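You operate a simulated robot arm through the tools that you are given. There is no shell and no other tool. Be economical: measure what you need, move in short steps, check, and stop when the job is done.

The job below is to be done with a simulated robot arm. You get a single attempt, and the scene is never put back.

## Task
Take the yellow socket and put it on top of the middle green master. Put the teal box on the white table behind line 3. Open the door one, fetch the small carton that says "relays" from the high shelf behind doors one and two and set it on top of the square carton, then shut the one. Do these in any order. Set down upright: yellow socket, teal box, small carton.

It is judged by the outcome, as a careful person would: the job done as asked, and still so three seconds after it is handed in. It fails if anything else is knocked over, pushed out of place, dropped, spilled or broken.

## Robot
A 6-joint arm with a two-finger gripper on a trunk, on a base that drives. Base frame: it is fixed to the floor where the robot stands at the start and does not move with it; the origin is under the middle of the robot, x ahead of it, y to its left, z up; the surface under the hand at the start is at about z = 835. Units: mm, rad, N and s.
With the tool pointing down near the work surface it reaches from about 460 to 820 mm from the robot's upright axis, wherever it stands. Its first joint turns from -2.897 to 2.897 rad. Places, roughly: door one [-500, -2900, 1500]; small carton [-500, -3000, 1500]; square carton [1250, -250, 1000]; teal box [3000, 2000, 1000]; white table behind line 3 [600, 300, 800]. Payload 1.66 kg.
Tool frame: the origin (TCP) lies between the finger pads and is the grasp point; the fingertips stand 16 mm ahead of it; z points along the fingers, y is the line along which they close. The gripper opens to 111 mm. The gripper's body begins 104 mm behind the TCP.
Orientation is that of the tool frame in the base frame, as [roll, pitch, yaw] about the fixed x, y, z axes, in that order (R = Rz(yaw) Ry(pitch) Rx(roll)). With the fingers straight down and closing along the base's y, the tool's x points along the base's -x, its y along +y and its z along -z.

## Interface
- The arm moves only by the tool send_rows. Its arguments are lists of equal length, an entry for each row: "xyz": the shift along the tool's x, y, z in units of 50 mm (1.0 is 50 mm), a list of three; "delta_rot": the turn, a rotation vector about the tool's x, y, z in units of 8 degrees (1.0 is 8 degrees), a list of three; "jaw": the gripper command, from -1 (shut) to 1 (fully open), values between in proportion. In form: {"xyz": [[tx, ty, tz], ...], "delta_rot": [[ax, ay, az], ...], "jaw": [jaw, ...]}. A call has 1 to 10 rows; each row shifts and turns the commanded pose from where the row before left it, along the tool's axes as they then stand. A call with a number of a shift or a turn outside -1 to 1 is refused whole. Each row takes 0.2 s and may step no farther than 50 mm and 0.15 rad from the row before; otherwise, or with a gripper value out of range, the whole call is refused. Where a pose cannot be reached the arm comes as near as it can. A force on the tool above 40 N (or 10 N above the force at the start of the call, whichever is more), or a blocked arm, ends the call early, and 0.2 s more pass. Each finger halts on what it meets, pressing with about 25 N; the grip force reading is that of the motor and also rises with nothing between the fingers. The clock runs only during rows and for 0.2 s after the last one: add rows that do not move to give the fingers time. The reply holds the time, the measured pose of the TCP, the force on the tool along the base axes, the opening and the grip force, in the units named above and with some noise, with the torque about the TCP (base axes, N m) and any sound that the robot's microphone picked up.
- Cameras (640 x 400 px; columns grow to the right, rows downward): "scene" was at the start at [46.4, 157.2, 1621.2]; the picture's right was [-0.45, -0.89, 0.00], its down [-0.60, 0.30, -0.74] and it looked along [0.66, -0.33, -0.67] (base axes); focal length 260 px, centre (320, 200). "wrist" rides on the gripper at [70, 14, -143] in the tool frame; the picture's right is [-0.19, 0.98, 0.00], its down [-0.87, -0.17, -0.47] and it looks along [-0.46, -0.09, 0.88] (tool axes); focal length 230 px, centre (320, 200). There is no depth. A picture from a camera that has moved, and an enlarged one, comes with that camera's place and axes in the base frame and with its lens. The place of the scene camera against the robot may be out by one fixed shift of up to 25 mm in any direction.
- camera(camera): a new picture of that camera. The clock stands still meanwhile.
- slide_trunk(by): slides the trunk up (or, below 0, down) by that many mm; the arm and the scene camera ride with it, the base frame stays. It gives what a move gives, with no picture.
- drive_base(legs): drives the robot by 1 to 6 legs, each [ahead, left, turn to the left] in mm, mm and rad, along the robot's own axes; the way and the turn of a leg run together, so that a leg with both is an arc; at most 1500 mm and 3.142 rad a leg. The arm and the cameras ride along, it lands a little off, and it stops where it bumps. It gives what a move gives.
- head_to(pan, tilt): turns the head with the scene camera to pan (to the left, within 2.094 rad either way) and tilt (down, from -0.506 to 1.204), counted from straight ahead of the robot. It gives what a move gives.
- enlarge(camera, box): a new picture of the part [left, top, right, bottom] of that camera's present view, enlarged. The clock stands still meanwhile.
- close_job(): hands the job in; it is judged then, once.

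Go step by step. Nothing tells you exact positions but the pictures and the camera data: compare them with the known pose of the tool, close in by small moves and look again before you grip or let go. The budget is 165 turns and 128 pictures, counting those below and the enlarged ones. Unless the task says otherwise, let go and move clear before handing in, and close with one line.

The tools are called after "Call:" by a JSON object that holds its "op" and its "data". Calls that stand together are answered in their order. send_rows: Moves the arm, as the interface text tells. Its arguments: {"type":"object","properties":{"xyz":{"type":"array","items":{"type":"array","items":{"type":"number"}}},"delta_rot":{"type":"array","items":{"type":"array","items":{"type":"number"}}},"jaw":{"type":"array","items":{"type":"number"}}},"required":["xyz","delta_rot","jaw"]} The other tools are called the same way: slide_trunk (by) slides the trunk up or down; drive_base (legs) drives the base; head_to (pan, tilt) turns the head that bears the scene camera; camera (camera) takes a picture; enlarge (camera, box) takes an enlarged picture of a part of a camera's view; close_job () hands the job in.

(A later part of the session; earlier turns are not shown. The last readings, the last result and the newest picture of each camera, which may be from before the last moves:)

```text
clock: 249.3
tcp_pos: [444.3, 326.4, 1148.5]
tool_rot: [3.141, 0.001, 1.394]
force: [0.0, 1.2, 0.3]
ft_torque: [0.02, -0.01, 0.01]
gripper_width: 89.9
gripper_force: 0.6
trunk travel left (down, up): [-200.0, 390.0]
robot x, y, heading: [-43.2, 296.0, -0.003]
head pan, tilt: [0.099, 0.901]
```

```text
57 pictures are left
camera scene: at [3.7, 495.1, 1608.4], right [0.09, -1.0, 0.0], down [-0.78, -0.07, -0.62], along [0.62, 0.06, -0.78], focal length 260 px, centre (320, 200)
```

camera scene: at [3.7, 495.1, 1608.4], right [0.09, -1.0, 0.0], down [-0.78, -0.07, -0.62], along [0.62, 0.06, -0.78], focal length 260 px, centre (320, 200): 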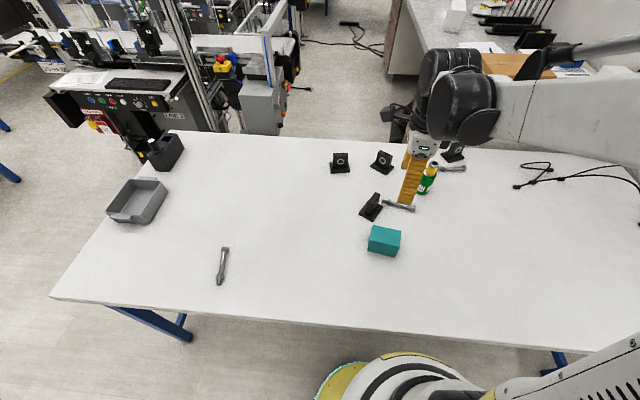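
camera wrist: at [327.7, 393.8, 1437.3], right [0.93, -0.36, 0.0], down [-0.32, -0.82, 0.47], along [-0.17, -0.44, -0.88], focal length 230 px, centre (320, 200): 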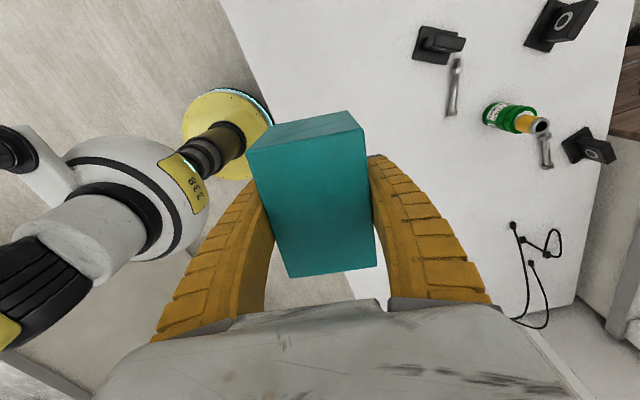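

The teal box stands on the table. Next: the cabinet. I'll back away, turn to face it and drive up.

Call:
{"op": "drive_base", "data": {"legs": [[-560, 0, 0], [0, 0, -1.568], [1300, 0, 0]]}}

Call:
{"op": "head_to", "data": {"pan": 0.7, "tilt": 0.4}}

Call:
{"op": "camera", "data": {"camera": "scene"}}

Call:
{"op": "head_to", "data": {"pan": 0.0, "tilt": 0.1}}

Call:
{"op": "camera", "data": {"camera": "scene"}}

```text
clock: 262.3
tcp_pos: [-492.9, -1457.6, 1148.4]
tool_rot: [3.14, 0.002, -0.131]
force: [-0.4, 0.0, -0.1]
ft_torque: [0.02, -0.03, 0.01]
gripper_width: 89.9
gripper_force: 1.1
trunk travel left (down, up): [-200.0, 390.0]
robot x, y, heading: [-547.0, -973.4, -1.529]
head pan, tilt: [0.099, 0.901]
```

```text
clock: 263.3
tcp_pos: [-492.5, -1455.8, 1147.5]
tool_rot: [3.141, 0.002, -0.128]
force: [0.9, -0.3, 0.5]
ft_torque: [-0.01, -0.01, 0.01]
gripper_width: 90.2
gripper_force: 0.6
trunk travel left (down, up): [-200.0, 390.0]
robot x, y, heading: [-548.9, -971.0, -1.529]
head pan, tilt: [0.7, 0.4]
```

```text
56 pictures are left
camera scene: at [-304.5, -1007.3, 1651.3], right [-0.74, -0.67, 0.0], down [-0.26, 0.29, -0.92], along [0.62, -0.68, -0.39], focal length 260 px, centre (320, 200)
```

scene: 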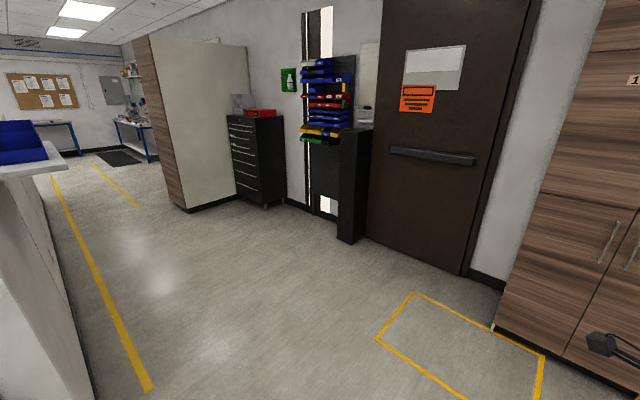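

```text
clock: 264.3
tcp_pos: [-492.0, -1456.8, 1148.5]
tool_rot: [3.141, 0.002, -0.128]
force: [-0.4, 0.0, 0.1]
ft_torque: [0.02, 0.02, -0.02]
gripper_width: 90.2
gripper_force: 0.5
trunk travel left (down, up): [-200.0, 390.0]
robot x, y, heading: [-545.8, -969.7, -1.533]
head pan, tilt: [0.0, 0.099]
```

```text
55 pictures are left
camera scene: at [-363.1, -1030.8, 1679.3], right [-1.0, -0.04, 0.0], down [0.0, 0.1, -0.99], along [0.04, -0.99, -0.1], focal length 260 px, centre (320, 200)
```

scene: 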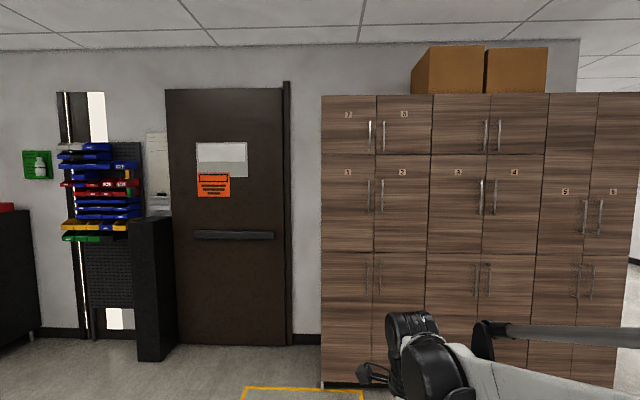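

Door one: hinge on its left (x about -305), vertical handle at about x -645, z 1400–1635, plane y about -2870. I'll spin the tool back to its natural yaw while raising it, then point it forward.

Call:
{"op": "send_rows", "data": {"xyz": [[0, 0, -0.5], [0, 0, -0.5], [0, 0, -0.5], [0, 0, -0.5], [0, 0, -0.5], [0, 0, -0.5], [0, 0, -0.5], [0, 0, -0.5], [0, 0, 0], [0, 0, 0]], "delta_rot": [[0, 0, -1], [0, 0, -1], [0, 0, -1], [0, 0, -1], [0, 0, -1], [0, 0, -1], [0, 0, -1], [0, 0, -1], [0, 0, -1], [0, 0, -1]], "jaw": [1, 1, 1, 1, 1, 1, 1, 1, 1, 1]}}

Call:
{"op": "send_rows", "data": {"xyz": [[0, 0, 0], [0, 0, 0], [-0.9, 0, 0], [-0.9, 0, 0], [-0.9, 0, 0], [-0.9, 0, 0], [0, 0, 0]], "delta_rot": [[0, 0, -1], [0, 0, -1], [0, 0, -0.5], [0, 0, 0], [0, 0, 0], [0, 0, 0], [0, 0, 0]], "jaw": [1, 1, 1, 1, 1, 1, 1]}}

Call:
{"op": "send_rows", "data": {"xyz": [[0, 0, 0], [0, 0, 0], [0, 0, 0], [0, 0, 0], [0, 0, 0], [0, 0, 0], [0, 0, 0], [0, 0, 0], [0, 0, 0], [0, 0, 0]], "delta_rot": [[0, -1, 0], [0, -1, 0], [0, -1, 0], [0, -1, 0], [0, -1, 0], [0, -1, 0], [0, -1, 0], [0, -1, 0], [0, -1, 0], [0, -1, 0]], "jaw": [1, 1, 1, 1, 1, 1, 1, 1, 1, 1]}}

```text
clock: 266.5
tcp_pos: [-492.7, -1456.5, 1350.1]
tool_rot: [-3.141, 0.002, 1.271]
force: [0.1, -0.1, -1.2]
ft_torque: [-0.01, 0.0, 0.02]
gripper_width: 110.7
gripper_force: 0.0
trunk travel left (down, up): [-200.0, 390.0]
robot x, y, heading: [-548.6, -971.9, -1.529]
head pan, tilt: [0.0, 0.099]
```

```text
clock: 268.1
tcp_pos: [-487.4, -1637.0, 1345.2]
tool_rot: [-3.139, 0.002, 1.616]
force: [0.5, 0.1, 0.7]
ft_torque: [-0.02, -0.01, 0.02]
gripper_width: 111.1
gripper_force: 0.1
trunk travel left (down, up): [-200.0, 390.0]
robot x, y, heading: [-548.8, -965.7, -1.535]
head pan, tilt: [0.0, 0.099]
```

```text
clock: 270.3
tcp_pos: [-486.9, -1637.2, 1347.3]
tool_rot: [-3.136, 1.4, 1.621]
force: [0.6, -0.4, -0.2]
ft_torque: [-0.05, -0.02, 0.01]
gripper_width: 110.9
gripper_force: 0.1
trunk travel left (down, up): [-200.0, 390.0]
robot x, y, heading: [-545.8, -970.7, -1.53]
head pan, tilt: [0.0, 0.099]
```

Tool points nearly forward now. Raising the trunk and driving closer, then a wrist look at the handle.

Call:
{"op": "slide_trunk", "data": {"by": 170}}

Call:
{"op": "drive_base", "data": {"legs": [[0, -90, -0.04], [980, 0, 0]]}}

Call:
{"op": "send_rows", "data": {"xyz": [[0, 0, 0], [0, 0, 0], [0, 0, 0]], "delta_rot": [[0, -1, 0], [0, -0.22, 0], [0, 0, 0]], "jaw": [1, 1, 1]}}

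Call:
{"op": "camera", "data": {"camera": "wrist"}}

Call:
{"op": "camera", "data": {"camera": "scene"}}

```text
clock: 272.2
tcp_pos: [-487.4, -1636.4, 1518.0]
tool_rot: [-3.135, 1.396, 1.621]
force: [0.2, -0.3, 0.2]
ft_torque: [-0.02, -0.01, 0.03]
gripper_width: 111.0
gripper_force: 0.2
trunk travel left (down, up): [-370.0, 220.0]
robot x, y, heading: [-543.2, -975.7, -1.532]
head pan, tilt: [0.0, 0.099]
```

```text
clock: 278.0
tcp_pos: [-571.2, -2611.6, 1518.9]
tool_rot: [-3.137, 1.396, 1.611]
force: [-0.5, 0.4, 0.3]
ft_torque: [0.02, -0.02, 0.0]
gripper_width: 111.1
gripper_force: 0.0
trunk travel left (down, up): [-370.0, 220.0]
robot x, y, heading: [-626.3, -1947.2, -1.539]
head pan, tilt: [0.0, 0.099]
```

```text
clock: 278.8
tcp_pos: [-572.0, -2613.1, 1517.3]
tool_rot: [-3.117, 1.53, 1.619]
force: [0.8, 0.2, 0.5]
ft_torque: [-0.01, 0.0, -0.02]
gripper_width: 111.0
gripper_force: 0.1
trunk travel left (down, up): [-370.0, 220.0]
robot x, y, heading: [-624.1, -1945.9, -1.536]
head pan, tilt: [0.0, 0.099]
```

```text
54 pictures are left
camera wrist: at [-563.4, -2466.1, 1455.3], right [0.98, 0.02, 0.19], down [-0.18, 0.43, 0.88], along [-0.07, -0.9, 0.43], focal length 230 px, centre (320, 200)
```

wrist: 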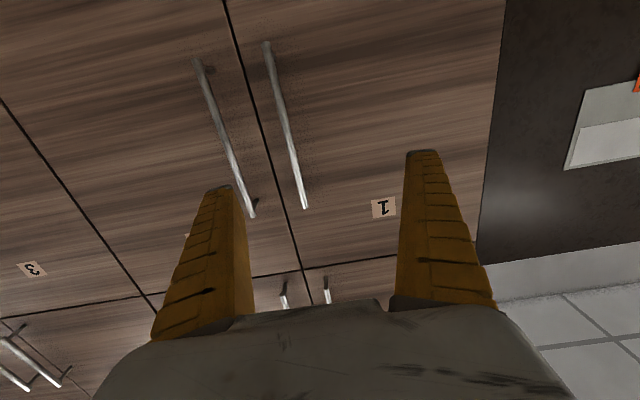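

```text
53 pictures are left
camera scene: at [-440.6, -2007.3, 1849.3], right [-1.0, -0.03, 0.0], down [0.0, 0.1, -0.99], along [0.03, -0.99, -0.1], focal length 260 px, centre (320, 200)
```

scene: 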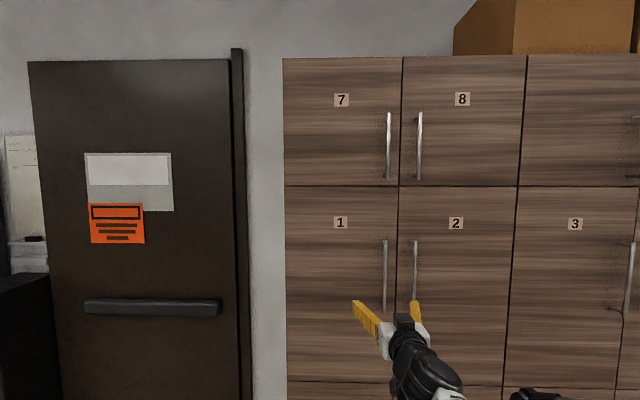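

Handle of door one is at about x -619, y -2815, z 1400–1630. Aligning in front of it with a 60 mm opening.

Call:
{"op": "send_rows", "data": {"xyz": [[0, -0.94, 0], [0, 0, 0.9], [0, 0, 0.9], [0, 0, 0.9], [0, 0, 0]], "delta_rot": [[0, -0.26, 0], [0, 0, 0], [0, 0, 0], [0, 0, 0], [0, 0, 0]], "jaw": [0.08, 0.08, 0.08, 0.08, 0.08]}}

Call:
{"op": "camera", "data": {"camera": "wrist"}}

Call:
{"op": "enlarge", "data": {"camera": "scene", "box": [320, 210, 480, 350]}}

```text
clock: 280.0
tcp_pos: [-608.2, -2743.0, 1524.0]
tool_rot: [-0.029, 1.537, -1.564]
force: [0.3, 1.1, -0.5]
ft_torque: [0.05, -0.01, -0.01]
gripper_width: 61.8
gripper_force: 1.6
out of reach, approached as far as the arm can: row 1
trunk travel left (down, up): [-370.0, 220.0]
robot x, y, heading: [-625.8, -1946.1, -1.537]
head pan, tilt: [0.0, 0.099]
```

```text
52 pictures are left
camera wrist: at [-600.3, -2602.1, 1448.9], right [0.98, 0.04, 0.19], down [-0.18, 0.49, 0.85], along [-0.06, -0.87, 0.49], focal length 230 px, centre (320, 200)
```

wrist: 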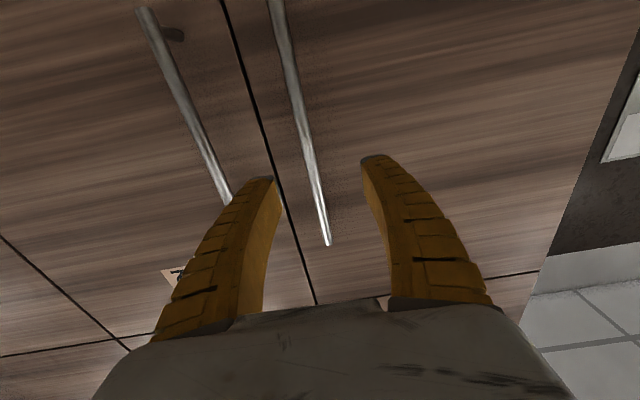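

```text
2.86 times, centred on (400, 280) of scene
camera zoom: at [-440.5, -2004.7, 1849.5], right [-1.0, -0.03, 0.0], down [0.0, 0.1, -1.0], along [0.03, -0.99, -0.1], focal length 742 px, centre (91, -29)
```

zoom: 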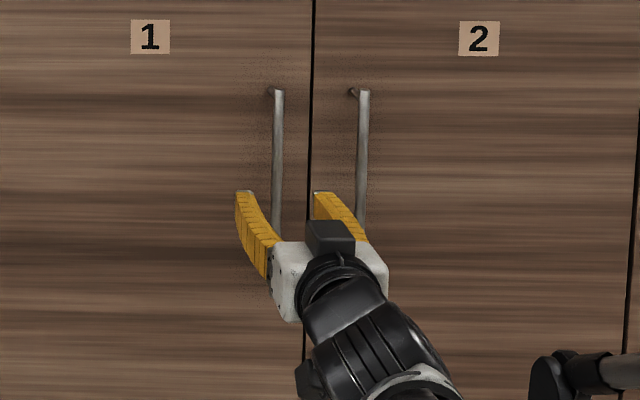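

Fingers straddle the bar line; I'll shift 8 mm and bring the base forward so the arm keeps reach.

Call:
{"op": "send_rows", "data": {"xyz": [[0, -0.2, 0], [0, 0, 0]], "delta_rot": [[0, 0, 0], [0, 0, 0]], "jaw": [0.08, 0.08]}}

Call:
{"op": "drive_base", "data": {"legs": [[55, 0, 0]]}}

Call:
{"op": "camera", "data": {"camera": "wrist"}}

```text
clock: 280.6
tcp_pos: [-619.6, -2746.0, 1522.3]
tool_rot: [-0.027, 1.539, -1.561]
force: [-0.7, 1.1, 0.2]
ft_torque: [-0.02, 0.01, 0.0]
gripper_width: 62.1
gripper_force: 1.1
trunk travel left (down, up): [-370.0, 220.0]
robot x, y, heading: [-624.0, -1949.8, -1.538]
head pan, tilt: [0.0, 0.099]
```

```text
clock: 281.6
tcp_pos: [-617.3, -2803.0, 1520.7]
tool_rot: [-0.027, 1.538, -1.564]
force: [-0.4, -0.9, 0.1]
ft_torque: [-0.03, 0.0, 0.01]
gripper_width: 61.9
gripper_force: 0.7
trunk travel left (down, up): [-370.0, 220.0]
robot x, y, heading: [-624.0, -1999.5, -1.541]
head pan, tilt: [0.0, 0.099]
```

```text
50 pictures are left
camera wrist: at [-609.9, -2661.7, 1447.9], right [0.98, 0.04, 0.19], down [-0.18, 0.49, 0.85], along [-0.06, -0.87, 0.49], focal length 230 px, centre (320, 200)
```

wrist: 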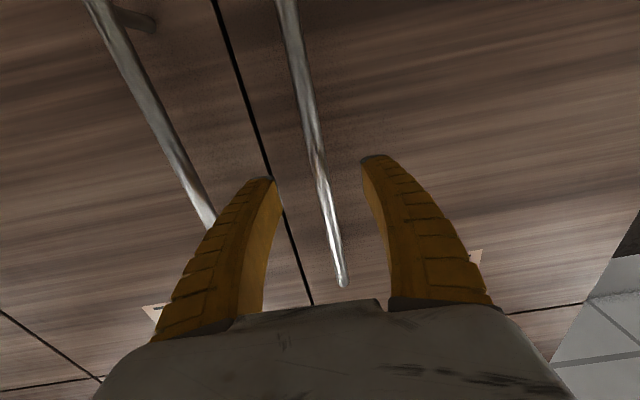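

The bar is centred between the fingers. Advance 10 mm and close.

Call:
{"op": "send_rows", "data": {"xyz": [[0, 0, 0.2], [0, 0, 0], [0, 0, 0], [0, 0, 0], [0, 0, 0]], "delta_rot": [[0, 0, 0], [0, 0, 0], [0, 0, 0], [0, 0, 0], [0, 0, 0]], "jaw": [0.08, -0.3, -0.7, -1, -1]}}

```text
clock: 282.8
tcp_pos: [-615.0, -2810.7, 1523.2]
tool_rot: [-0.05, 1.539, -1.587]
force: [5.9, 6.5, -4.6]
ft_torque: [-0.04, -0.04, 0.07]
gripper_width: 8.0
gripper_force: 33.8
trunk travel left (down, up): [-370.0, 220.0]
robot x, y, heading: [-624.6, -2001.4, -1.54]
head pan, tilt: [0.0, 0.099]
```

Gripped the 8 mm bar. Pulling the door open along its arc, about 30°, turning the tool with the door.

Call:
{"op": "send_rows", "data": {"xyz": [[0, 0.088, -0.544], [0, 0.088, -0.544], [0, 0.088, -0.544], [0, 0, 0]], "delta_rot": [[0.625, 0, 0], [0.625, 0, 0], [0.625, 0, 0], [0, 0, 0]], "jaw": [-1, -1, -1, -1]}}

Call:
{"op": "camera", "data": {"camera": "scene"}}

```text
clock: 283.8
tcp_pos: [-605.2, -2764.6, 1534.0]
tool_rot: [0.118, 1.494, -1.559]
force: [-0.5, -0.4, -0.4]
ft_torque: [0.02, 0.05, -0.01]
gripper_width: 0.0
gripper_force: 28.5
out of reach, approached as far as the arm can: row 1, 2
trunk travel left (down, up): [-370.0, 220.0]
robot x, y, heading: [-623.0, -1999.3, -1.541]
head pan, tilt: [0.0, 0.099]
```

```text
49 pictures are left
camera scene: at [-438.9, -2061.4, 1849.4], right [-1.0, -0.03, 0.0], down [0.0, 0.1, -0.99], along [0.03, -0.99, -0.1], focal length 260 px, centre (320, 200)
```

scene: 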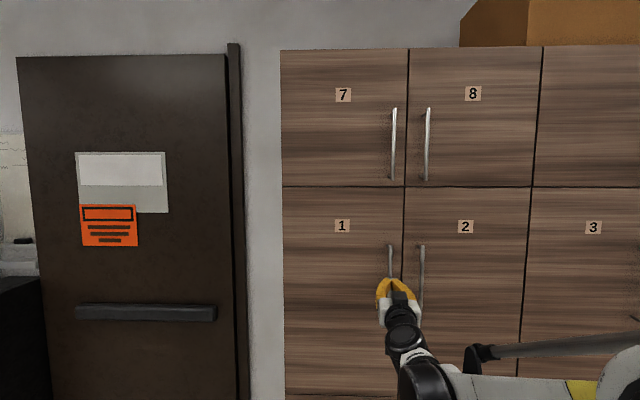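

The fingers slid off because the arm was at its reach limit. I'll retract, bring the base closer and a little right, and retry with more reach in hand.

Call:
{"op": "send_rows", "data": {"xyz": [[0, 0, -0.9], [0, 0, -0.9], [0, 0, -0.9], [0, 0, -0.5], [0, 0, 0]], "delta_rot": [[0, 0, 0], [0, 0, 0], [0, 0, 0], [0, 0, 0], [0, 0, 0]], "jaw": [0.08, 0.08, 0.08, 0.08, 0.08]}}

Call:
{"op": "drive_base", "data": {"legs": [[0, -70, -0.03], [130, 0, 0]]}}

Call:
{"op": "camera", "data": {"camera": "wrist"}}

```text
clock: 285.0
tcp_pos: [-588.9, -2603.9, 1519.0]
tool_rot: [0.121, 1.493, -1.557]
force: [-0.3, 0.7, -0.1]
ft_torque: [-0.01, 0.03, 0.01]
gripper_width: 62.0
gripper_force: 1.4
trunk travel left (down, up): [-370.0, 220.0]
robot x, y, heading: [-619.6, -2000.0, -1.538]
head pan, tilt: [0.0, 0.099]
```

```text
clock: 286.9
tcp_pos: [-672.9, -2731.9, 1518.5]
tool_rot: [0.121, 1.497, -1.578]
force: [-0.9, 0.2, 0.1]
ft_torque: [-0.05, 0.02, -0.01]
gripper_width: 61.8
gripper_force: 1.6
trunk travel left (down, up): [-370.0, 220.0]
robot x, y, heading: [-693.3, -2129.1, -1.563]
head pan, tilt: [0.0, 0.099]
```

```text
48 pictures are left
camera wrist: at [-642.3, -2596.8, 1439.7], right [0.97, -0.11, 0.2], down [-0.11, 0.55, 0.83], along [-0.2, -0.83, 0.53], focal length 230 px, centre (320, 200)
```

wrist: 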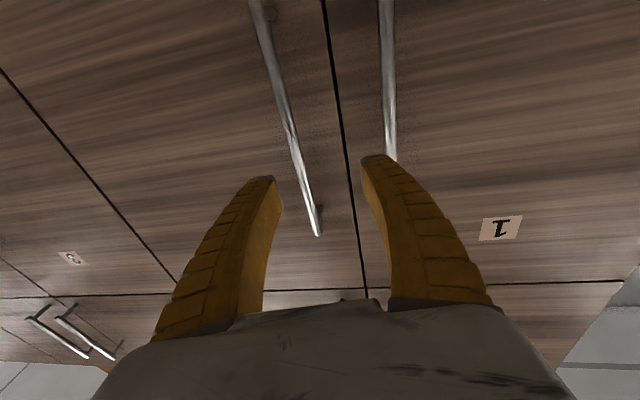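

Call:
{"op": "send_rows", "data": {"xyz": [[0, 0, 0], [0, 0.6, 0], [0, 0.54, 0], [0, 0, 0.8], [0, 0, 0.5], [0, 0, 0]], "delta_rot": [[-0.9, 0, 0], [0, 0.55, 0], [0, 0, 0], [0, 0, 0], [0, 0, 0], [0, 0, 0]], "jaw": [0.08, 0.08, 0.08, 0.08, 0.08, 0.08]}}

Call:
{"op": "camera", "data": {"camera": "wrist"}}

```text
clock: 288.2
tcp_pos: [-615.6, -2795.7, 1520.1]
tool_rot: [1.016, 1.57, -0.559]
force: [0.0, 0.1, 0.0]
ft_torque: [-0.03, 0.0, -0.01]
gripper_width: 62.0
gripper_force: 1.3
trunk travel left (down, up): [-370.0, 220.0]
robot x, y, heading: [-693.2, -2126.2, -1.56]
head pan, tilt: [0.0, 0.099]
```

```text
47 pictures are left
camera wrist: at [-601.7, -2652.6, 1450.3], right [0.98, 0.0, 0.19], down [-0.17, 0.47, 0.87], along [-0.09, -0.88, 0.46], focal length 230 px, centre (320, 200)
```

wrist: 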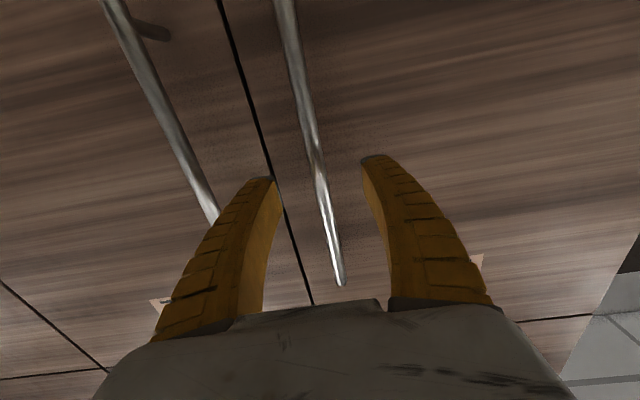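

Aligned. Advancing 22 mm and closing, then pulling gently.

Call:
{"op": "send_rows", "data": {"xyz": [[0, 0, 0.22], [0, 0, 0.22], [0, 0, 0], [0, 0, 0], [0, 0, 0], [0, 0, 0]], "delta_rot": [[0, 0, 0], [0, 0, 0], [0, 0, 0], [0, 0, 0], [0, 0, 0], [0, 0, 0]], "jaw": [0.08, 0.08, -0.3, -0.7, -1, -1]}}

Call:
{"op": "send_rows", "data": {"xyz": [[0, 0.03, -0.25], [0, 0.04, -0.3], [0, 0, 0]], "delta_rot": [[0.3, 0, 0], [0.35, 0, 0], [0, 0, 0]], "jaw": [-1, -1, -1]}}

```text
clock: 289.6
tcp_pos: [-614.3, -2818.0, 1520.1]
tool_rot: [-2.045, 1.569, 2.663]
force: [7.4, -3.5, -0.3]
ft_torque: [0.0, -0.04, -0.11]
gripper_width: 0.0
gripper_force: 29.0
trunk travel left (down, up): [-370.0, 220.0]
robot x, y, heading: [-692.0, -2127.0, -1.566]
head pan, tilt: [0.0, 0.099]
```

```text
clock: 290.4
tcp_pos: [-610.2, -2788.9, 1518.5]
tool_rot: [-1.958, 1.569, 2.661]
force: [6.8, -1.4, -1.9]
ft_torque: [-0.03, 0.01, -0.1]
gripper_width: 0.0
gripper_force: 28.9
trunk travel left (down, up): [-370.0, 220.0]
robot x, y, heading: [-693.6, -2126.0, -1.564]
head pan, tilt: [0.0, 0.099]
```

Call:
{"op": "camera", "data": {"camera": "wrist"}}

Call:
{"op": "enlarge", "data": {"camera": "scene", "box": [330, 220, 450, 320]}}

```text
46 pictures are left
camera wrist: at [-584.6, -2647.5, 1449.8], right [0.98, -0.09, 0.19], down [-0.12, 0.48, 0.87], along [-0.17, -0.87, 0.46], focal length 230 px, centre (320, 200)
```

wrist: 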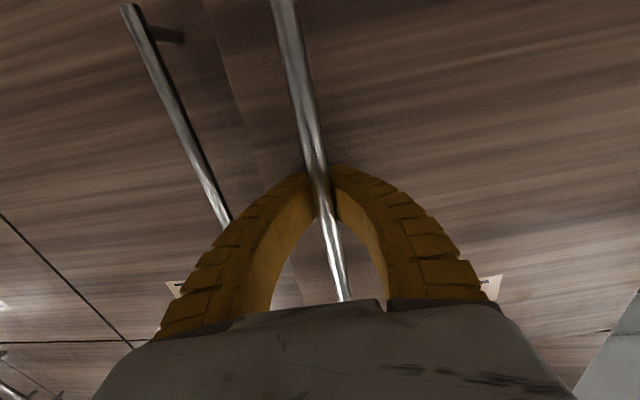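

```text
4.00 times, centred on (390, 270) of scene
camera zoom: at [-509.2, -2192.8, 1849.1], right [-1.0, -0.01, 0.0], down [0.0, 0.1, -0.99], along [0.01, -0.99, -0.1], focal length 1038 px, centre (40, -80)
```

zoom: 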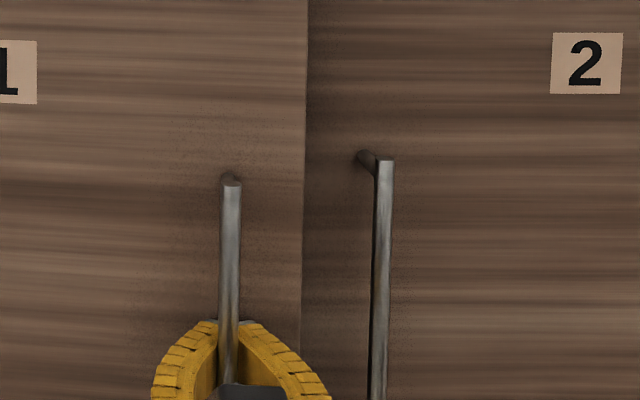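

It is holding — door one has moved out. Continuing the arc.

Call:
{"op": "send_rows", "data": {"xyz": [[0, 0.088, -0.544], [0, 0.088, -0.544], [0, 0.088, -0.544], [0, 0.088, -0.544], [0, 0, 0]], "delta_rot": [[0.625, 0, 0], [0.625, 0, 0], [0.625, 0, 0], [0.625, 0, 0], [0, 0, 0]], "jaw": [-1, -1, -1, -1, -1]}}

Call:
{"op": "camera", "data": {"camera": "scene"}}

```text
clock: 291.6
tcp_pos: [-572.1, -2688.6, 1521.0]
tool_rot: [1.095, 1.571, -0.918]
force: [-0.9, 0.2, -0.2]
ft_torque: [0.03, 0.0, 0.0]
gripper_width: 0.0
gripper_force: 28.5
trunk travel left (down, up): [-370.0, 220.0]
robot x, y, heading: [-695.9, -2124.9, -1.559]
head pan, tilt: [0.0, 0.099]
```

```text
44 pictures are left
camera scene: at [-511.1, -2192.4, 1849.4], right [-1.0, -0.01, 0.0], down [0.0, 0.1, -0.99], along [0.01, -0.99, -0.1], focal length 260 px, centre (320, 200)
```

scene: 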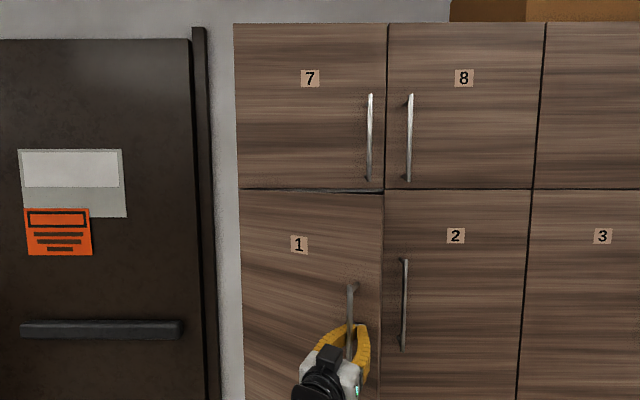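

Call:
{"op": "camera", "data": {"camera": "wrist"}}

```text
43 pictures are left
camera wrist: at [-499.2, -2564.7, 1452.0], right [0.89, -0.42, 0.19], down [0.05, 0.5, 0.87], along [-0.46, -0.76, 0.46], focal length 230 px, centre (320, 200)
```

wrist: 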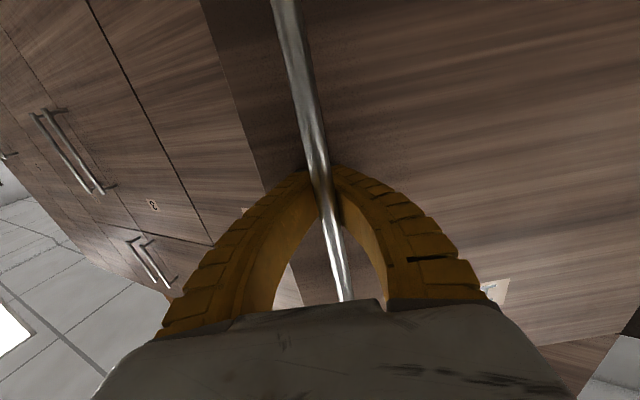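

Still held at about 25°. Continuing.

Call:
{"op": "send_rows", "data": {"xyz": [[0, 0.088, -0.544], [0, 0.088, -0.544], [0, 0.088, -0.544], [0, 0.088, -0.544], [0, 0, 0]], "delta_rot": [[0.625, 0, 0], [0.625, 0, 0], [0.625, 0, 0], [0.625, 0, 0], [0, 0, 0]], "jaw": [-1, -1, -1, -1, -1]}}

Call:
{"op": "camera", "data": {"camera": "scene"}}

```text
clock: 292.9
tcp_pos: [-495.9, -2607.5, 1521.3]
tool_rot: [-0.189, 1.57, -2.553]
force: [-0.1, 0.2, 0.3]
ft_torque: [0.01, -0.02, 0.06]
gripper_width: 0.0
gripper_force: 28.2
trunk travel left (down, up): [-370.0, 220.0]
robot x, y, heading: [-695.7, -2124.1, -1.563]
head pan, tilt: [0.0, 0.099]
```

```text
42 pictures are left
camera scene: at [-511.9, -2191.9, 1849.5], right [-1.0, -0.01, 0.0], down [0.0, 0.1, -1.0], along [0.01, -0.99, -0.1], focal length 260 px, centre (320, 200)
```

scene: 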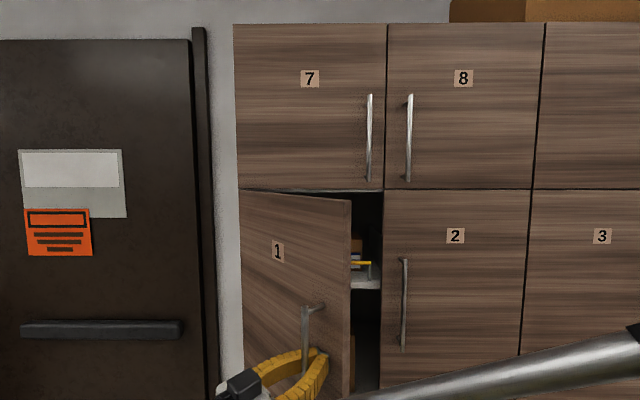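

Door open about 45°, shelf visible. Continuing the same way.

Call:
{"op": "send_rows", "data": {"xyz": [[0, 0.088, -0.544], [0, 0.088, -0.544], [0, 0.088, -0.544], [0, 0.088, -0.544], [0, 0, 0]], "delta_rot": [[0.625, 0, 0], [0.625, 0, 0], [0.625, 0, 0], [0.625, 0, 0], [0, 0, 0]], "jaw": [-1, -1, -1, -1, -1]}}

Call:
{"op": "camera", "data": {"camera": "scene"}}

```text
clock: 293.8
tcp_pos: [-456.0, -2606.9, 1523.4]
tool_rot: [1.593, 1.569, -1.067]
force: [-11.3, 25.0, 6.8]
ft_torque: [0.5, -0.26, 1.27]
gripper_width: 13.8
gripper_force: 24.0
out of reach, approached as far as the arm can: row 3, 4
trunk travel left (down, up): [-370.0, 220.0]
robot x, y, heading: [-694.0, -2123.0, -1.562]
head pan, tilt: [0.0, 0.099]
stopped in row 4: the force on the tool passed its limit at 57 N (the readings are from after the stop); the commanded pose is now the measured one
```

```text
41 pictures are left
camera scene: at [-515.2, -2184.0, 1850.2], right [-1.0, -0.01, 0.0], down [0.0, 0.1, -1.0], along [0.01, -1.0, -0.1], focal length 260 px, centre (320, 200)
```

scene: 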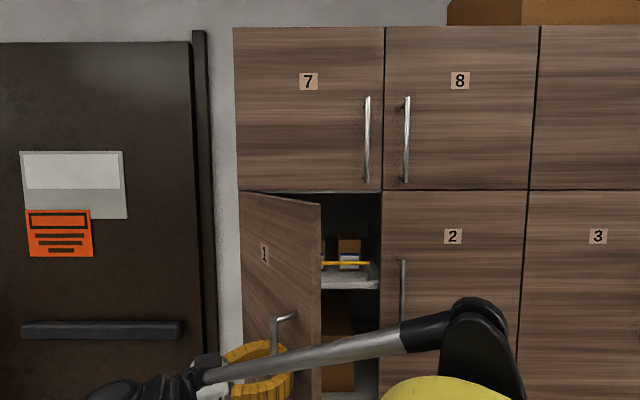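

Limit reached with the door about 60° open. Releasing the handle and backing off.

Call:
{"op": "send_rows", "data": {"xyz": [[0, 0, 0], [0, 0, 0], [0, 0, -0.6], [0, 0, -0.6], [0, 0, -0.6]], "delta_rot": [[0, 0, 0], [0, 0, 0], [0, 0, 0], [0, 0, 0], [0, 0, 0]], "jaw": [-0.2, 0.08, 0.08, 0.08, 0.08]}}

Call:
{"op": "camera", "data": {"camera": "scene"}}

```text
clock: 295.1
tcp_pos: [-454.6, -2610.2, 1520.4]
tool_rot: [1.837, 1.568, -0.824]
force: [-9.0, 17.2, 4.5]
ft_torque: [-0.08, 0.13, 0.66]
gripper_width: 72.5
gripper_force: 5.9
out of reach, approached as far as the arm can: row 3, 4, 5
trunk travel left (down, up): [-370.0, 220.0]
robot x, y, heading: [-697.9, -2123.1, -1.562]
head pan, tilt: [0.0, 0.099]
stopped in row 5: the force on the tool passed its limit at 51 N (the readings are from after the stop); the commanded pose is now the measured one
```

```text
40 pictures are left
camera scene: at [-512.3, -2188.8, 1849.6], right [-1.0, -0.01, 0.0], down [0.0, 0.1, -1.0], along [0.01, -1.0, -0.1], focal length 260 px, centre (320, 200)
```

scene: 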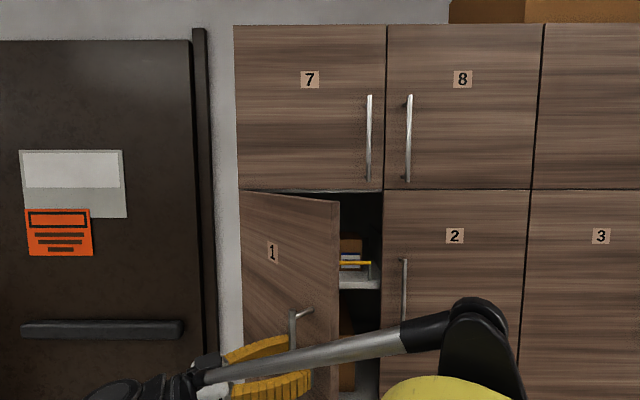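

The arm itself is at its folding limit, so I'll narrow the jaws a little to relax and back the hand off the bar with the base.

Call:
{"op": "send_rows", "data": {"xyz": [[0, 0, 0], [0, 0, 0]], "delta_rot": [[0, 0, 0], [0, 0, 0]], "jaw": [-0.2, -0.2]}}

Call:
{"op": "drive_base", "data": {"legs": [[-60, 100, 0]]}}

Call:
{"op": "camera", "data": {"camera": "scene"}}

```text
clock: 295.6
tcp_pos: [-456.7, -2601.4, 1520.7]
tool_rot: [2.052, 1.568, -0.614]
force: [-16.8, 33.3, -1.0]
ft_torque: [0.11, -0.06, 2.44]
gripper_width: 6.1
gripper_force: 22.6
trunk travel left (down, up): [-370.0, 220.0]
robot x, y, heading: [-693.6, -2128.2, -1.564]
head pan, tilt: [0.0, 0.099]
stopped in row 2: the force on the tool passed its limit at 53 N (the readings are from after the stop); the commanded pose is now the measured one
```

```text
clock: 296.9
tcp_pos: [-352.1, -2549.7, 1519.1]
tool_rot: [-2.382, 1.568, 1.237]
force: [0.2, -0.5, 0.4]
ft_torque: [-0.01, 0.03, 0.01]
gripper_width: 46.6
gripper_force: 1.7
trunk travel left (down, up): [-370.0, 220.0]
robot x, y, heading: [-594.5, -2066.6, -1.56]
head pan, tilt: [0.0, 0.099]
```

```text
39 pictures are left
camera scene: at [-410.1, -2129.4, 1849.2], right [-1.0, -0.01, 0.0], down [0.0, 0.1, -1.0], along [0.01, -1.0, -0.1], focal length 260 px, centre (320, 200)
```

scene: 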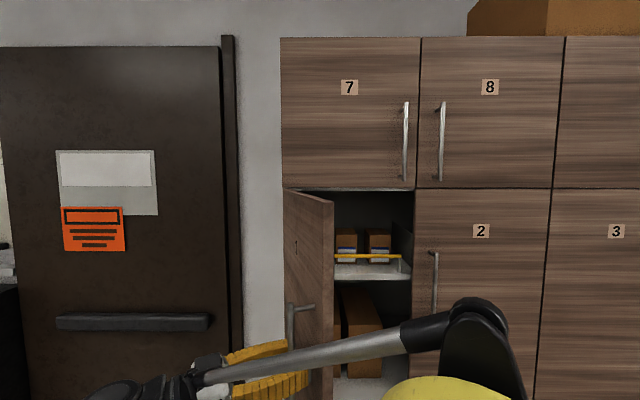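

Hand is free and the door stands about 70° open. Two small cartons show on the high shelf behind a yellow bar; zooming in.

Call:
{"op": "enlarge", "data": {"camera": "scene", "box": [320, 200, 420, 290]}}

```text
4.44 times, centred on (370, 245) of scene
camera zoom: at [-410.1, -2129.4, 1849.2], right [-1.0, -0.01, 0.0], down [0.0, 0.1, -1.0], along [0.01, -1.0, -0.1], focal length 1154 px, centre (98, 0)
```

zoom: 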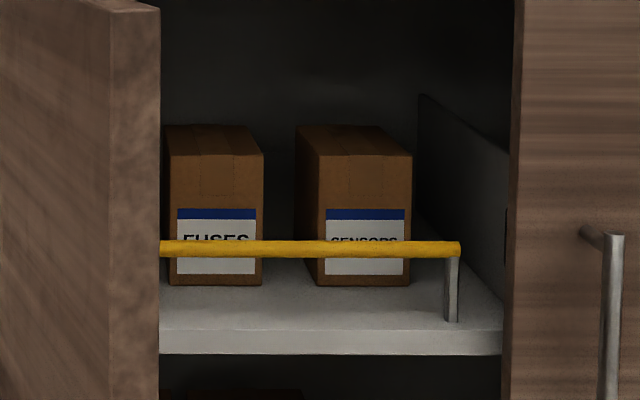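

Visible labels are FUSES and SENSORS; RELAYS must be hidden to the left behind the door. I'll back off, straighten the tool, and go around the door's edge to push it fully open.

Call:
{"op": "drive_base", "data": {"legs": [[-270, 0, 0]]}}

Call:
{"op": "send_rows", "data": {"xyz": [[0, 0, 0], [0, 0, 0], [0, 0, 0], [0, 0, 0], [0, 0, 0], [0, 0, 0], [0, 0, 0], [0, 0, 0]], "delta_rot": [[-0.975, 0, 0], [-0.975, 0, 0], [-0.975, 0, 0], [-0.975, 0, 0], [-0.975, 0, 0], [-0.975, 0, 0], [-0.975, 0, 0], [-0.975, 0, 0]], "jaw": [-1, -1, -1, -1, -1, -1, -1, -1]}}

Call:
{"op": "camera", "data": {"camera": "scene"}}

```text
clock: 298.8
tcp_pos: [-356.4, -2281.0, 1518.4]
tool_rot: [-2.707, 1.569, 0.914]
force: [-0.5, -0.5, 0.6]
ft_torque: [0.0, -0.01, 0.05]
gripper_width: 46.9
gripper_force: 1.6
trunk travel left (down, up): [-370.0, 220.0]
robot x, y, heading: [-596.9, -1797.9, -1.56]
head pan, tilt: [0.0, 0.099]
```

```text
clock: 300.6
tcp_pos: [-358.2, -2280.9, 1518.1]
tool_rot: [2.36, 1.568, 0.786]
force: [-0.7, 0.5, 0.4]
ft_torque: [-0.01, 0.01, 0.08]
gripper_width: 0.1
gripper_force: 25.1
trunk travel left (down, up): [-370.0, 220.0]
robot x, y, heading: [-594.5, -1796.1, -1.559]
head pan, tilt: [0.0, 0.099]
```

```text
37 pictures are left
camera scene: at [-415.5, -1861.0, 1849.5], right [-1.0, -0.01, 0.0], down [0.0, 0.1, -1.0], along [0.01, -1.0, -0.1], focal length 260 px, centre (320, 200)
```

scene: 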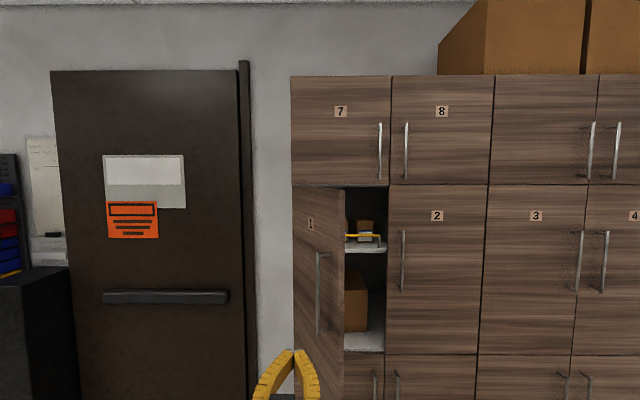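

Call:
{"op": "send_rows", "data": {"xyz": [[0, -0.9, 0], [0, -0.9, 0], [0, -0.9, 0], [0, -0.9, 0], [0, -0.9, 0], [0, 0, 0]], "delta_rot": [[0, 0, 0], [0, 0, 0], [0, 0, 0], [0, 0, 0], [0, 0, 0], [0, 0, 0]], "jaw": [-1, -1, -1, -1, -1, -1]}}

Call:
{"op": "drive_base", "data": {"legs": [[280, 0, 0]]}}

Call:
{"op": "camera", "data": {"camera": "scene"}}

```text
clock: 302.0
tcp_pos: [-583.4, -2283.6, 1519.9]
tool_rot: [2.672, 1.568, 1.097]
force: [0.2, 0.4, -0.7]
ft_torque: [0.01, -0.04, -0.01]
gripper_width: 0.0
gripper_force: 25.2
trunk travel left (down, up): [-370.0, 220.0]
robot x, y, heading: [-597.8, -1797.4, -1.56]
head pan, tilt: [0.0, 0.099]
```

```text
clock: 303.9
tcp_pos: [-582.7, -2566.8, 1519.6]
tool_rot: [2.718, 1.566, 1.14]
force: [-0.1, -0.5, 0.2]
ft_torque: [-0.01, 0.0, -0.02]
gripper_width: 0.0
gripper_force: 24.6
trunk travel left (down, up): [-370.0, 220.0]
robot x, y, heading: [-598.4, -2077.2, -1.561]
head pan, tilt: [0.0, 0.099]
```

```text
36 pictures are left
camera scene: at [-412.0, -2146.6, 1849.3], right [-1.0, -0.01, 0.0], down [0.0, 0.1, -0.99], along [0.01, -0.99, -0.1], focal length 260 px, centre (320, 200)
```

scene: 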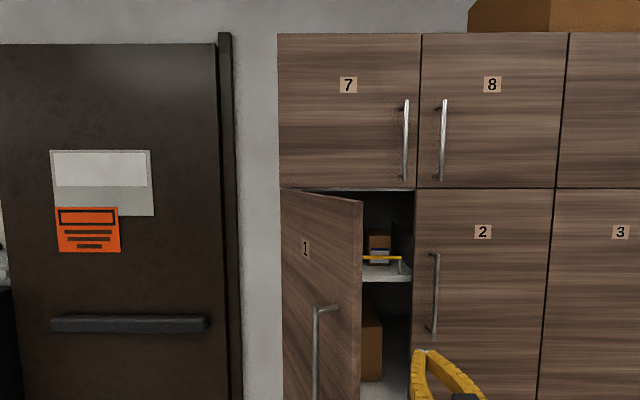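

Hand is on the inner side of the door. Sweeping it to the left to push the door open.

Call:
{"op": "send_rows", "data": {"xyz": [[0, 0.8, 0], [0, 0.8, 0], [0, 0.8, 0], [0, 0.8, 0], [0, 0.8, 0], [0, 0.8, 0], [0, 0.6, 0], [0, 0, 0]], "delta_rot": [[0, 0, 0], [0, 0, 0], [0, 0, 0], [0, 0, 0], [0, 0, 0], [0, 0, 0], [0, 0, 0], [0, 0, 0]], "jaw": [-1, -1, -1, -1, -1, -1, -1, -1]}}

Call:
{"op": "camera", "data": {"camera": "scene"}}

```text
clock: 304.8
tcp_pos: [-458.7, -2559.5, 1520.4]
tool_rot: [0.738, 1.568, -0.838]
force: [-7.7, 20.6, 9.4]
ft_torque: [0.47, -0.3, 1.18]
gripper_width: 0.0
gripper_force: 24.7
trunk travel left (down, up): [-370.0, 220.0]
robot x, y, heading: [-592.2, -2079.7, -1.566]
head pan, tilt: [0.0, 0.099]
stopped in row 4: the force on the tool passed its limit at 63 N (the readings are from after the stop); the commanded pose is now the measured one
```

```text
35 pictures are left
camera scene: at [-413.6, -2138.6, 1849.9], right [-1.0, -0.01, 0.0], down [0.0, 0.1, -1.0], along [0.01, -1.0, -0.1], focal length 260 px, centre (320, 200)
```

scene: 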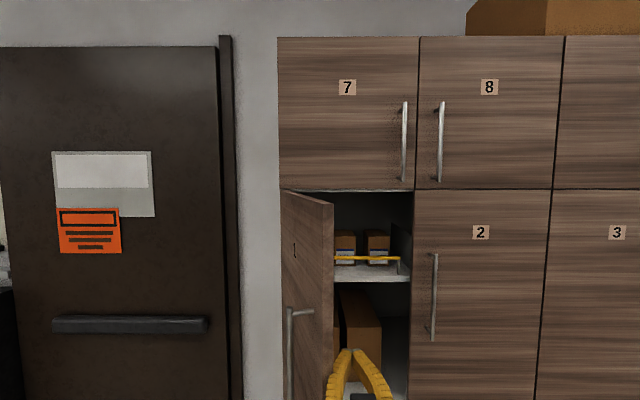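

Works, but too fast. Pushing more slowly.

Call:
{"op": "send_rows", "data": {"xyz": [[0, 0.2, 0], [0, 0.25, 0], [0, 0.3, 0], [0, 0.3, 0], [0, 0.3, 0], [0, 0.3, 0], [0, 0.3, 0], [0, 0.3, 0], [0, 0.3, 0], [0, 0, 0]], "delta_rot": [[0, 0, 0], [0, 0, 0], [0, 0, 0], [0, 0, 0], [0, 0, 0], [0, 0, 0], [0, 0, 0], [0, 0, 0], [0, 0, 0], [0, 0, 0]], "jaw": [-1, -1, -1, -1, -1, -1, -1, -1, -1, -1]}}

Call:
{"op": "camera", "data": {"camera": "scene"}}

```text
clock: 305.3
tcp_pos: [-445.4, -2555.3, 1520.6]
tool_rot: [0.661, 1.566, -0.918]
force: [-10.6, 30.6, 17.3]
ft_torque: [0.84, -0.54, 1.6]
gripper_width: 0.0
gripper_force: 25.1
trunk travel left (down, up): [-370.0, 220.0]
robot x, y, heading: [-594.0, -2077.7, -1.562]
head pan, tilt: [0.0, 0.099]
stopped in row 2: the force on the tool passed its limit at 43 N (the readings are from after the stop); the commanded pose is now the measured one
```

```text
34 pictures are left
camera scene: at [-416.0, -2135.3, 1850.3], right [-1.0, -0.01, 0.0], down [0.0, 0.09, -1.0], along [0.01, -1.0, -0.09], focal length 260 px, centre (320, 200)
```

scene: 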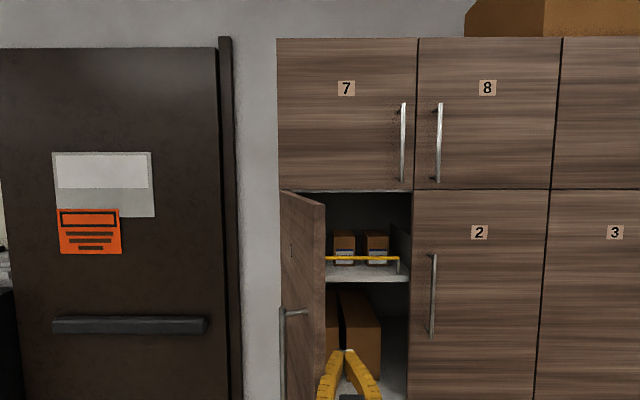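

The sloping finger base is jamming on the door's edge. I'll back off, yaw the tool toward the door so the fingertips push its inner face.

Call:
{"op": "send_rows", "data": {"xyz": [[0, -0.6, 0], [0, -0.6, 0], [0, 0, 0], [0, 0, 0], [0, 0, 0], [0, 0, 0], [0, 0, 0], [0, 0, 0]], "delta_rot": [[0, 0, 0], [0, 0, 0], [-0.9, 0, 0], [-0.9, 0, 0], [-0.9, 0, 0], [-0.9, 0, 0], [-0.9, 0, 0], [0, 0, 0]], "jaw": [-1, -1, -1, -1, -1, -1, -1, -1]}}

Call:
{"op": "send_rows", "data": {"xyz": [[0, 0.15, 0.3], [0, 0.15, 0.3], [0, 0.15, 0.3], [0, 0.15, 0.3], [0, 0.15, 0.3], [0, 0.15, 0.3], [0, 0, 0]], "delta_rot": [[0, 0, 0], [0, 0, 0], [0, 0, 0], [0, 0, 0], [0, 0, 0], [0, 0, 0], [0, 0, 0]], "jaw": [-1, -1, -1, -1, -1, -1, -1]}}

Call:
{"op": "camera", "data": {"camera": "scene"}}

```text
clock: 307.1
tcp_pos: [-501.0, -2562.9, 1518.1]
tool_rot: [1.534, 1.57, 0.587]
force: [0.9, 0.0, 0.5]
ft_torque: [-0.02, 0.02, 0.0]
gripper_width: 0.1
gripper_force: 25.3
trunk travel left (down, up): [-370.0, 220.0]
robot x, y, heading: [-590.3, -2079.1, -1.564]
head pan, tilt: [0.0, 0.099]
```

```text
clock: 308.7
tcp_pos: [-411.9, -2611.5, 1520.1]
tool_rot: [1.645, 1.57, 0.695]
force: [-0.4, 0.1, -0.2]
ft_torque: [0.01, -0.02, 0.01]
gripper_width: 0.0
gripper_force: 25.4
trunk travel left (down, up): [-370.0, 220.0]
robot x, y, heading: [-592.5, -2080.3, -1.565]
head pan, tilt: [0.0, 0.099]
```

```text
33 pictures are left
camera scene: at [-412.6, -2144.5, 1849.3], right [-1.0, -0.01, 0.0], down [0.0, 0.1, -0.99], along [0.01, -0.99, -0.1], focal length 260 px, centre (320, 200)
```

scene: 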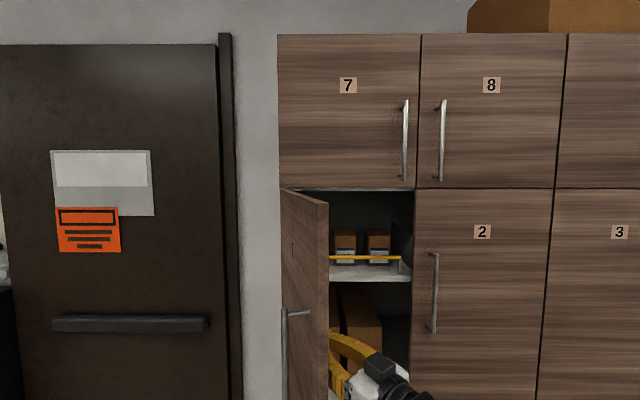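

Call:
{"op": "send_rows", "data": {"xyz": [[0, 0.324, 0.236], [0, 0.324, 0.236], [0, 0.324, 0.236], [0, 0.324, 0.236], [0, 0.324, 0.236], [0, 0.324, 0.236], [0, 0.324, 0.236], [0, 0, 0]], "delta_rot": [[0, 0, 0], [0, 0, 0], [0, 0, 0], [0, 0, 0], [0, 0, 0], [0, 0, 0], [0, 0, 0], [0, 0, 0]], "jaw": [-1, -1, -1, -1, -1, -1, -1, -1]}}

Call:
{"op": "camera", "data": {"camera": "scene"}}

```text
clock: 310.5
tcp_pos: [-281.3, -2616.3, 1518.4]
tool_rot: [1.361, 1.565, 0.409]
force: [-26.5, 3.4, -17.0]
ft_torque: [-0.11, 0.34, 0.17]
gripper_width: 6.1
gripper_force: 24.7
trunk travel left (down, up): [-370.0, 220.0]
robot x, y, heading: [-592.4, -2079.7, -1.569]
head pan, tilt: [0.0, 0.099]
```

```text
32 pictures are left
camera scene: at [-418.6, -2145.7, 1849.8], right [-1.0, -0.01, 0.0], down [0.0, 0.1, -0.99], along [0.01, -0.99, -0.1], focal length 260 px, centre (320, 200)
```

scene: 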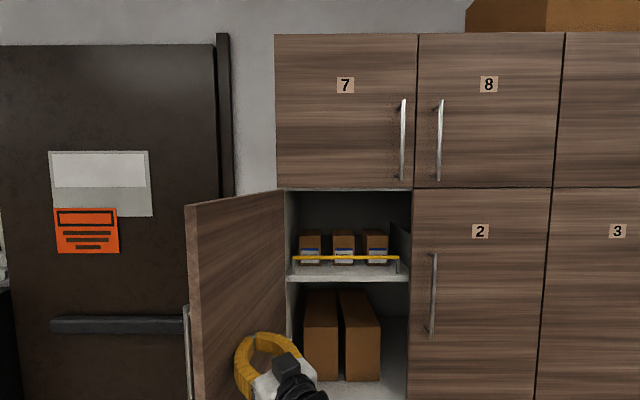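

Door one is wide open and three cartons are visible. Easing off and zooming in.

Call:
{"op": "send_rows", "data": {"xyz": [[0, -0.5, -0.5], [0, -0.5, -0.5], [0, -0.5, -0.5], [0, -0.5, -0.5], [0, -0.5, -0.5], [0, 0, 0]], "delta_rot": [[0.9, 0, 0], [0.9, 0, 0], [0.9, 0, 0], [0.9, 0, 0], [0.9, 0, 0], [0, 0, 0]], "jaw": [-1, -1, -1, -1, -1, -1]}}

Call:
{"op": "enlarge", "data": {"camera": "scene", "box": [270, 180, 430, 295]}}

```text
clock: 311.9
tcp_pos: [-432.1, -2543.1, 1519.9]
tool_rot: [2.455, 1.568, 0.875]
force: [-0.1, 0.2, 0.5]
ft_torque: [0.04, 0.01, -0.01]
gripper_width: 0.0
gripper_force: 25.1
trunk travel left (down, up): [-370.0, 220.0]
robot x, y, heading: [-592.3, -2076.1, -1.565]
head pan, tilt: [0.0, 0.099]
```

```text
3.48 times, centred on (350, 238) of scene
camera zoom: at [-412.2, -2145.2, 1849.3], right [-1.0, -0.01, 0.0], down [0.0, 0.1, -0.99], along [0.01, -0.99, -0.1], focal length 903 px, centre (216, 70)
```

zoom: 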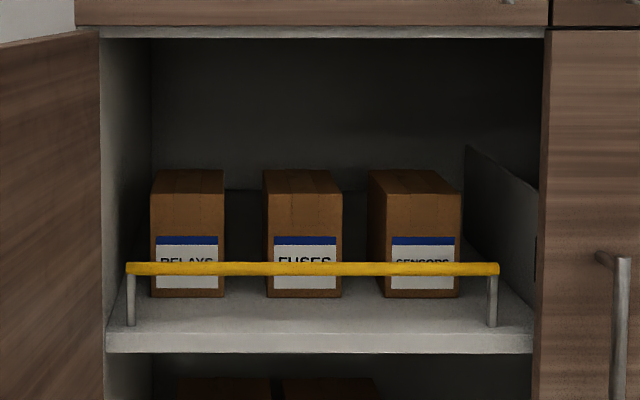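

RELAYS is the left carton (centre x about -378, front y about -2958, shelf z about 1555, rail z about 1605). I'll raise the trunk, pitch the tool 20° down so it clears the rail, and line up.

Call:
{"op": "slide_trunk", "data": {"by": 135}}

Call:
{"op": "drive_base", "data": {"legs": [[0, -95, 0]]}}

Call:
{"op": "send_rows", "data": {"xyz": [[0, 0.9, 0], [0, 0.9, 0], [0, 0.9, 0], [0, 0, 0]], "delta_rot": [[0, 0.9, 0], [0, 0.9, 0], [0, 0.7, 0], [0, 0, 0]], "jaw": [0.6, 0.6, 0.6, 0.6]}}

Call:
{"op": "drive_base", "data": {"legs": [[200, 0, 0]]}}

Call:
{"op": "camera", "data": {"camera": "wrist"}}

Call:
{"op": "camera", "data": {"camera": "scene"}}

```text
clock: 313.6
tcp_pos: [-431.9, -2544.3, 1653.5]
tool_rot: [2.332, 1.569, 0.753]
force: [-0.4, -0.1, -0.1]
ft_torque: [0.02, 0.03, 0.02]
gripper_width: 0.2
gripper_force: 25.2
trunk travel left (down, up): [-505.0, 85.0]
robot x, y, heading: [-594.9, -2079.4, -1.567]
head pan, tilt: [0.0, 0.099]
```

```text
clock: 314.7
tcp_pos: [-524.2, -2543.8, 1653.8]
tool_rot: [2.236, 1.567, 0.659]
force: [0.1, 0.5, -0.1]
ft_torque: [0.03, 0.02, 0.06]
gripper_width: 0.0
gripper_force: 26.0
trunk travel left (down, up): [-505.0, 85.0]
robot x, y, heading: [-688.3, -2076.3, -1.569]
head pan, tilt: [0.0, 0.099]
```

```text
clock: 315.7
tcp_pos: [-389.7, -2543.4, 1655.3]
tool_rot: [3.133, 1.221, 1.558]
force: [-0.8, 0.1, 0.5]
ft_torque: [0.02, -0.02, 0.02]
gripper_width: 89.9
gripper_force: 0.9
trunk travel left (down, up): [-505.0, 85.0]
robot x, y, heading: [-688.3, -2078.2, -1.566]
head pan, tilt: [0.0, 0.099]
```

```text
clock: 317.3
tcp_pos: [-383.8, -2748.1, 1654.4]
tool_rot: [3.135, 1.218, 1.564]
force: [-0.2, 0.3, 0.6]
ft_torque: [0.01, -0.04, 0.0]
gripper_width: 90.1
gripper_force: 0.3
trunk travel left (down, up): [-505.0, 85.0]
robot x, y, heading: [-686.2, -2283.3, -1.562]
head pan, tilt: [0.0, 0.099]
```

```text
30 pictures are left
camera wrist: at [-370.9, -2589.0, 1637.7], right [0.98, -0.07, 0.18], down [-0.17, 0.15, 0.97], along [-0.09, -0.99, 0.13], focal length 230 px, centre (320, 200)
```

wrist: 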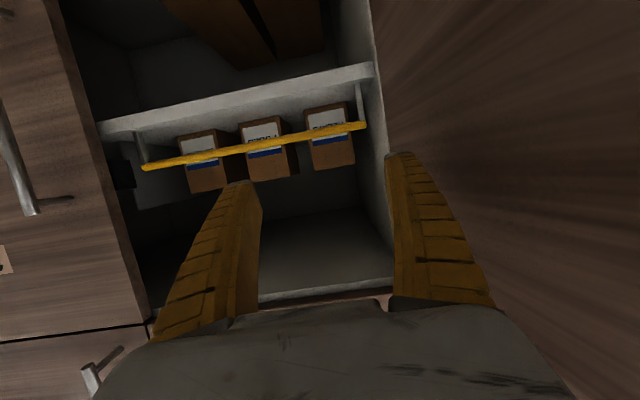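

```text
29 pictures are left
camera scene: at [-503.7, -2348.0, 1984.3], right [-1.0, -0.01, 0.0], down [0.0, 0.1, -1.0], along [0.01, -0.99, -0.1], focal length 260 px, centre (320, 200)
```

scene: 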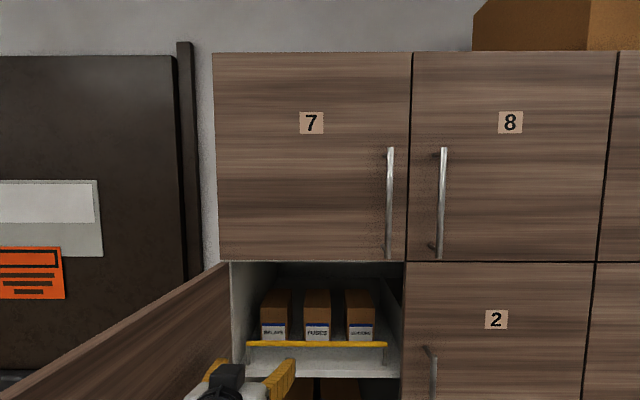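

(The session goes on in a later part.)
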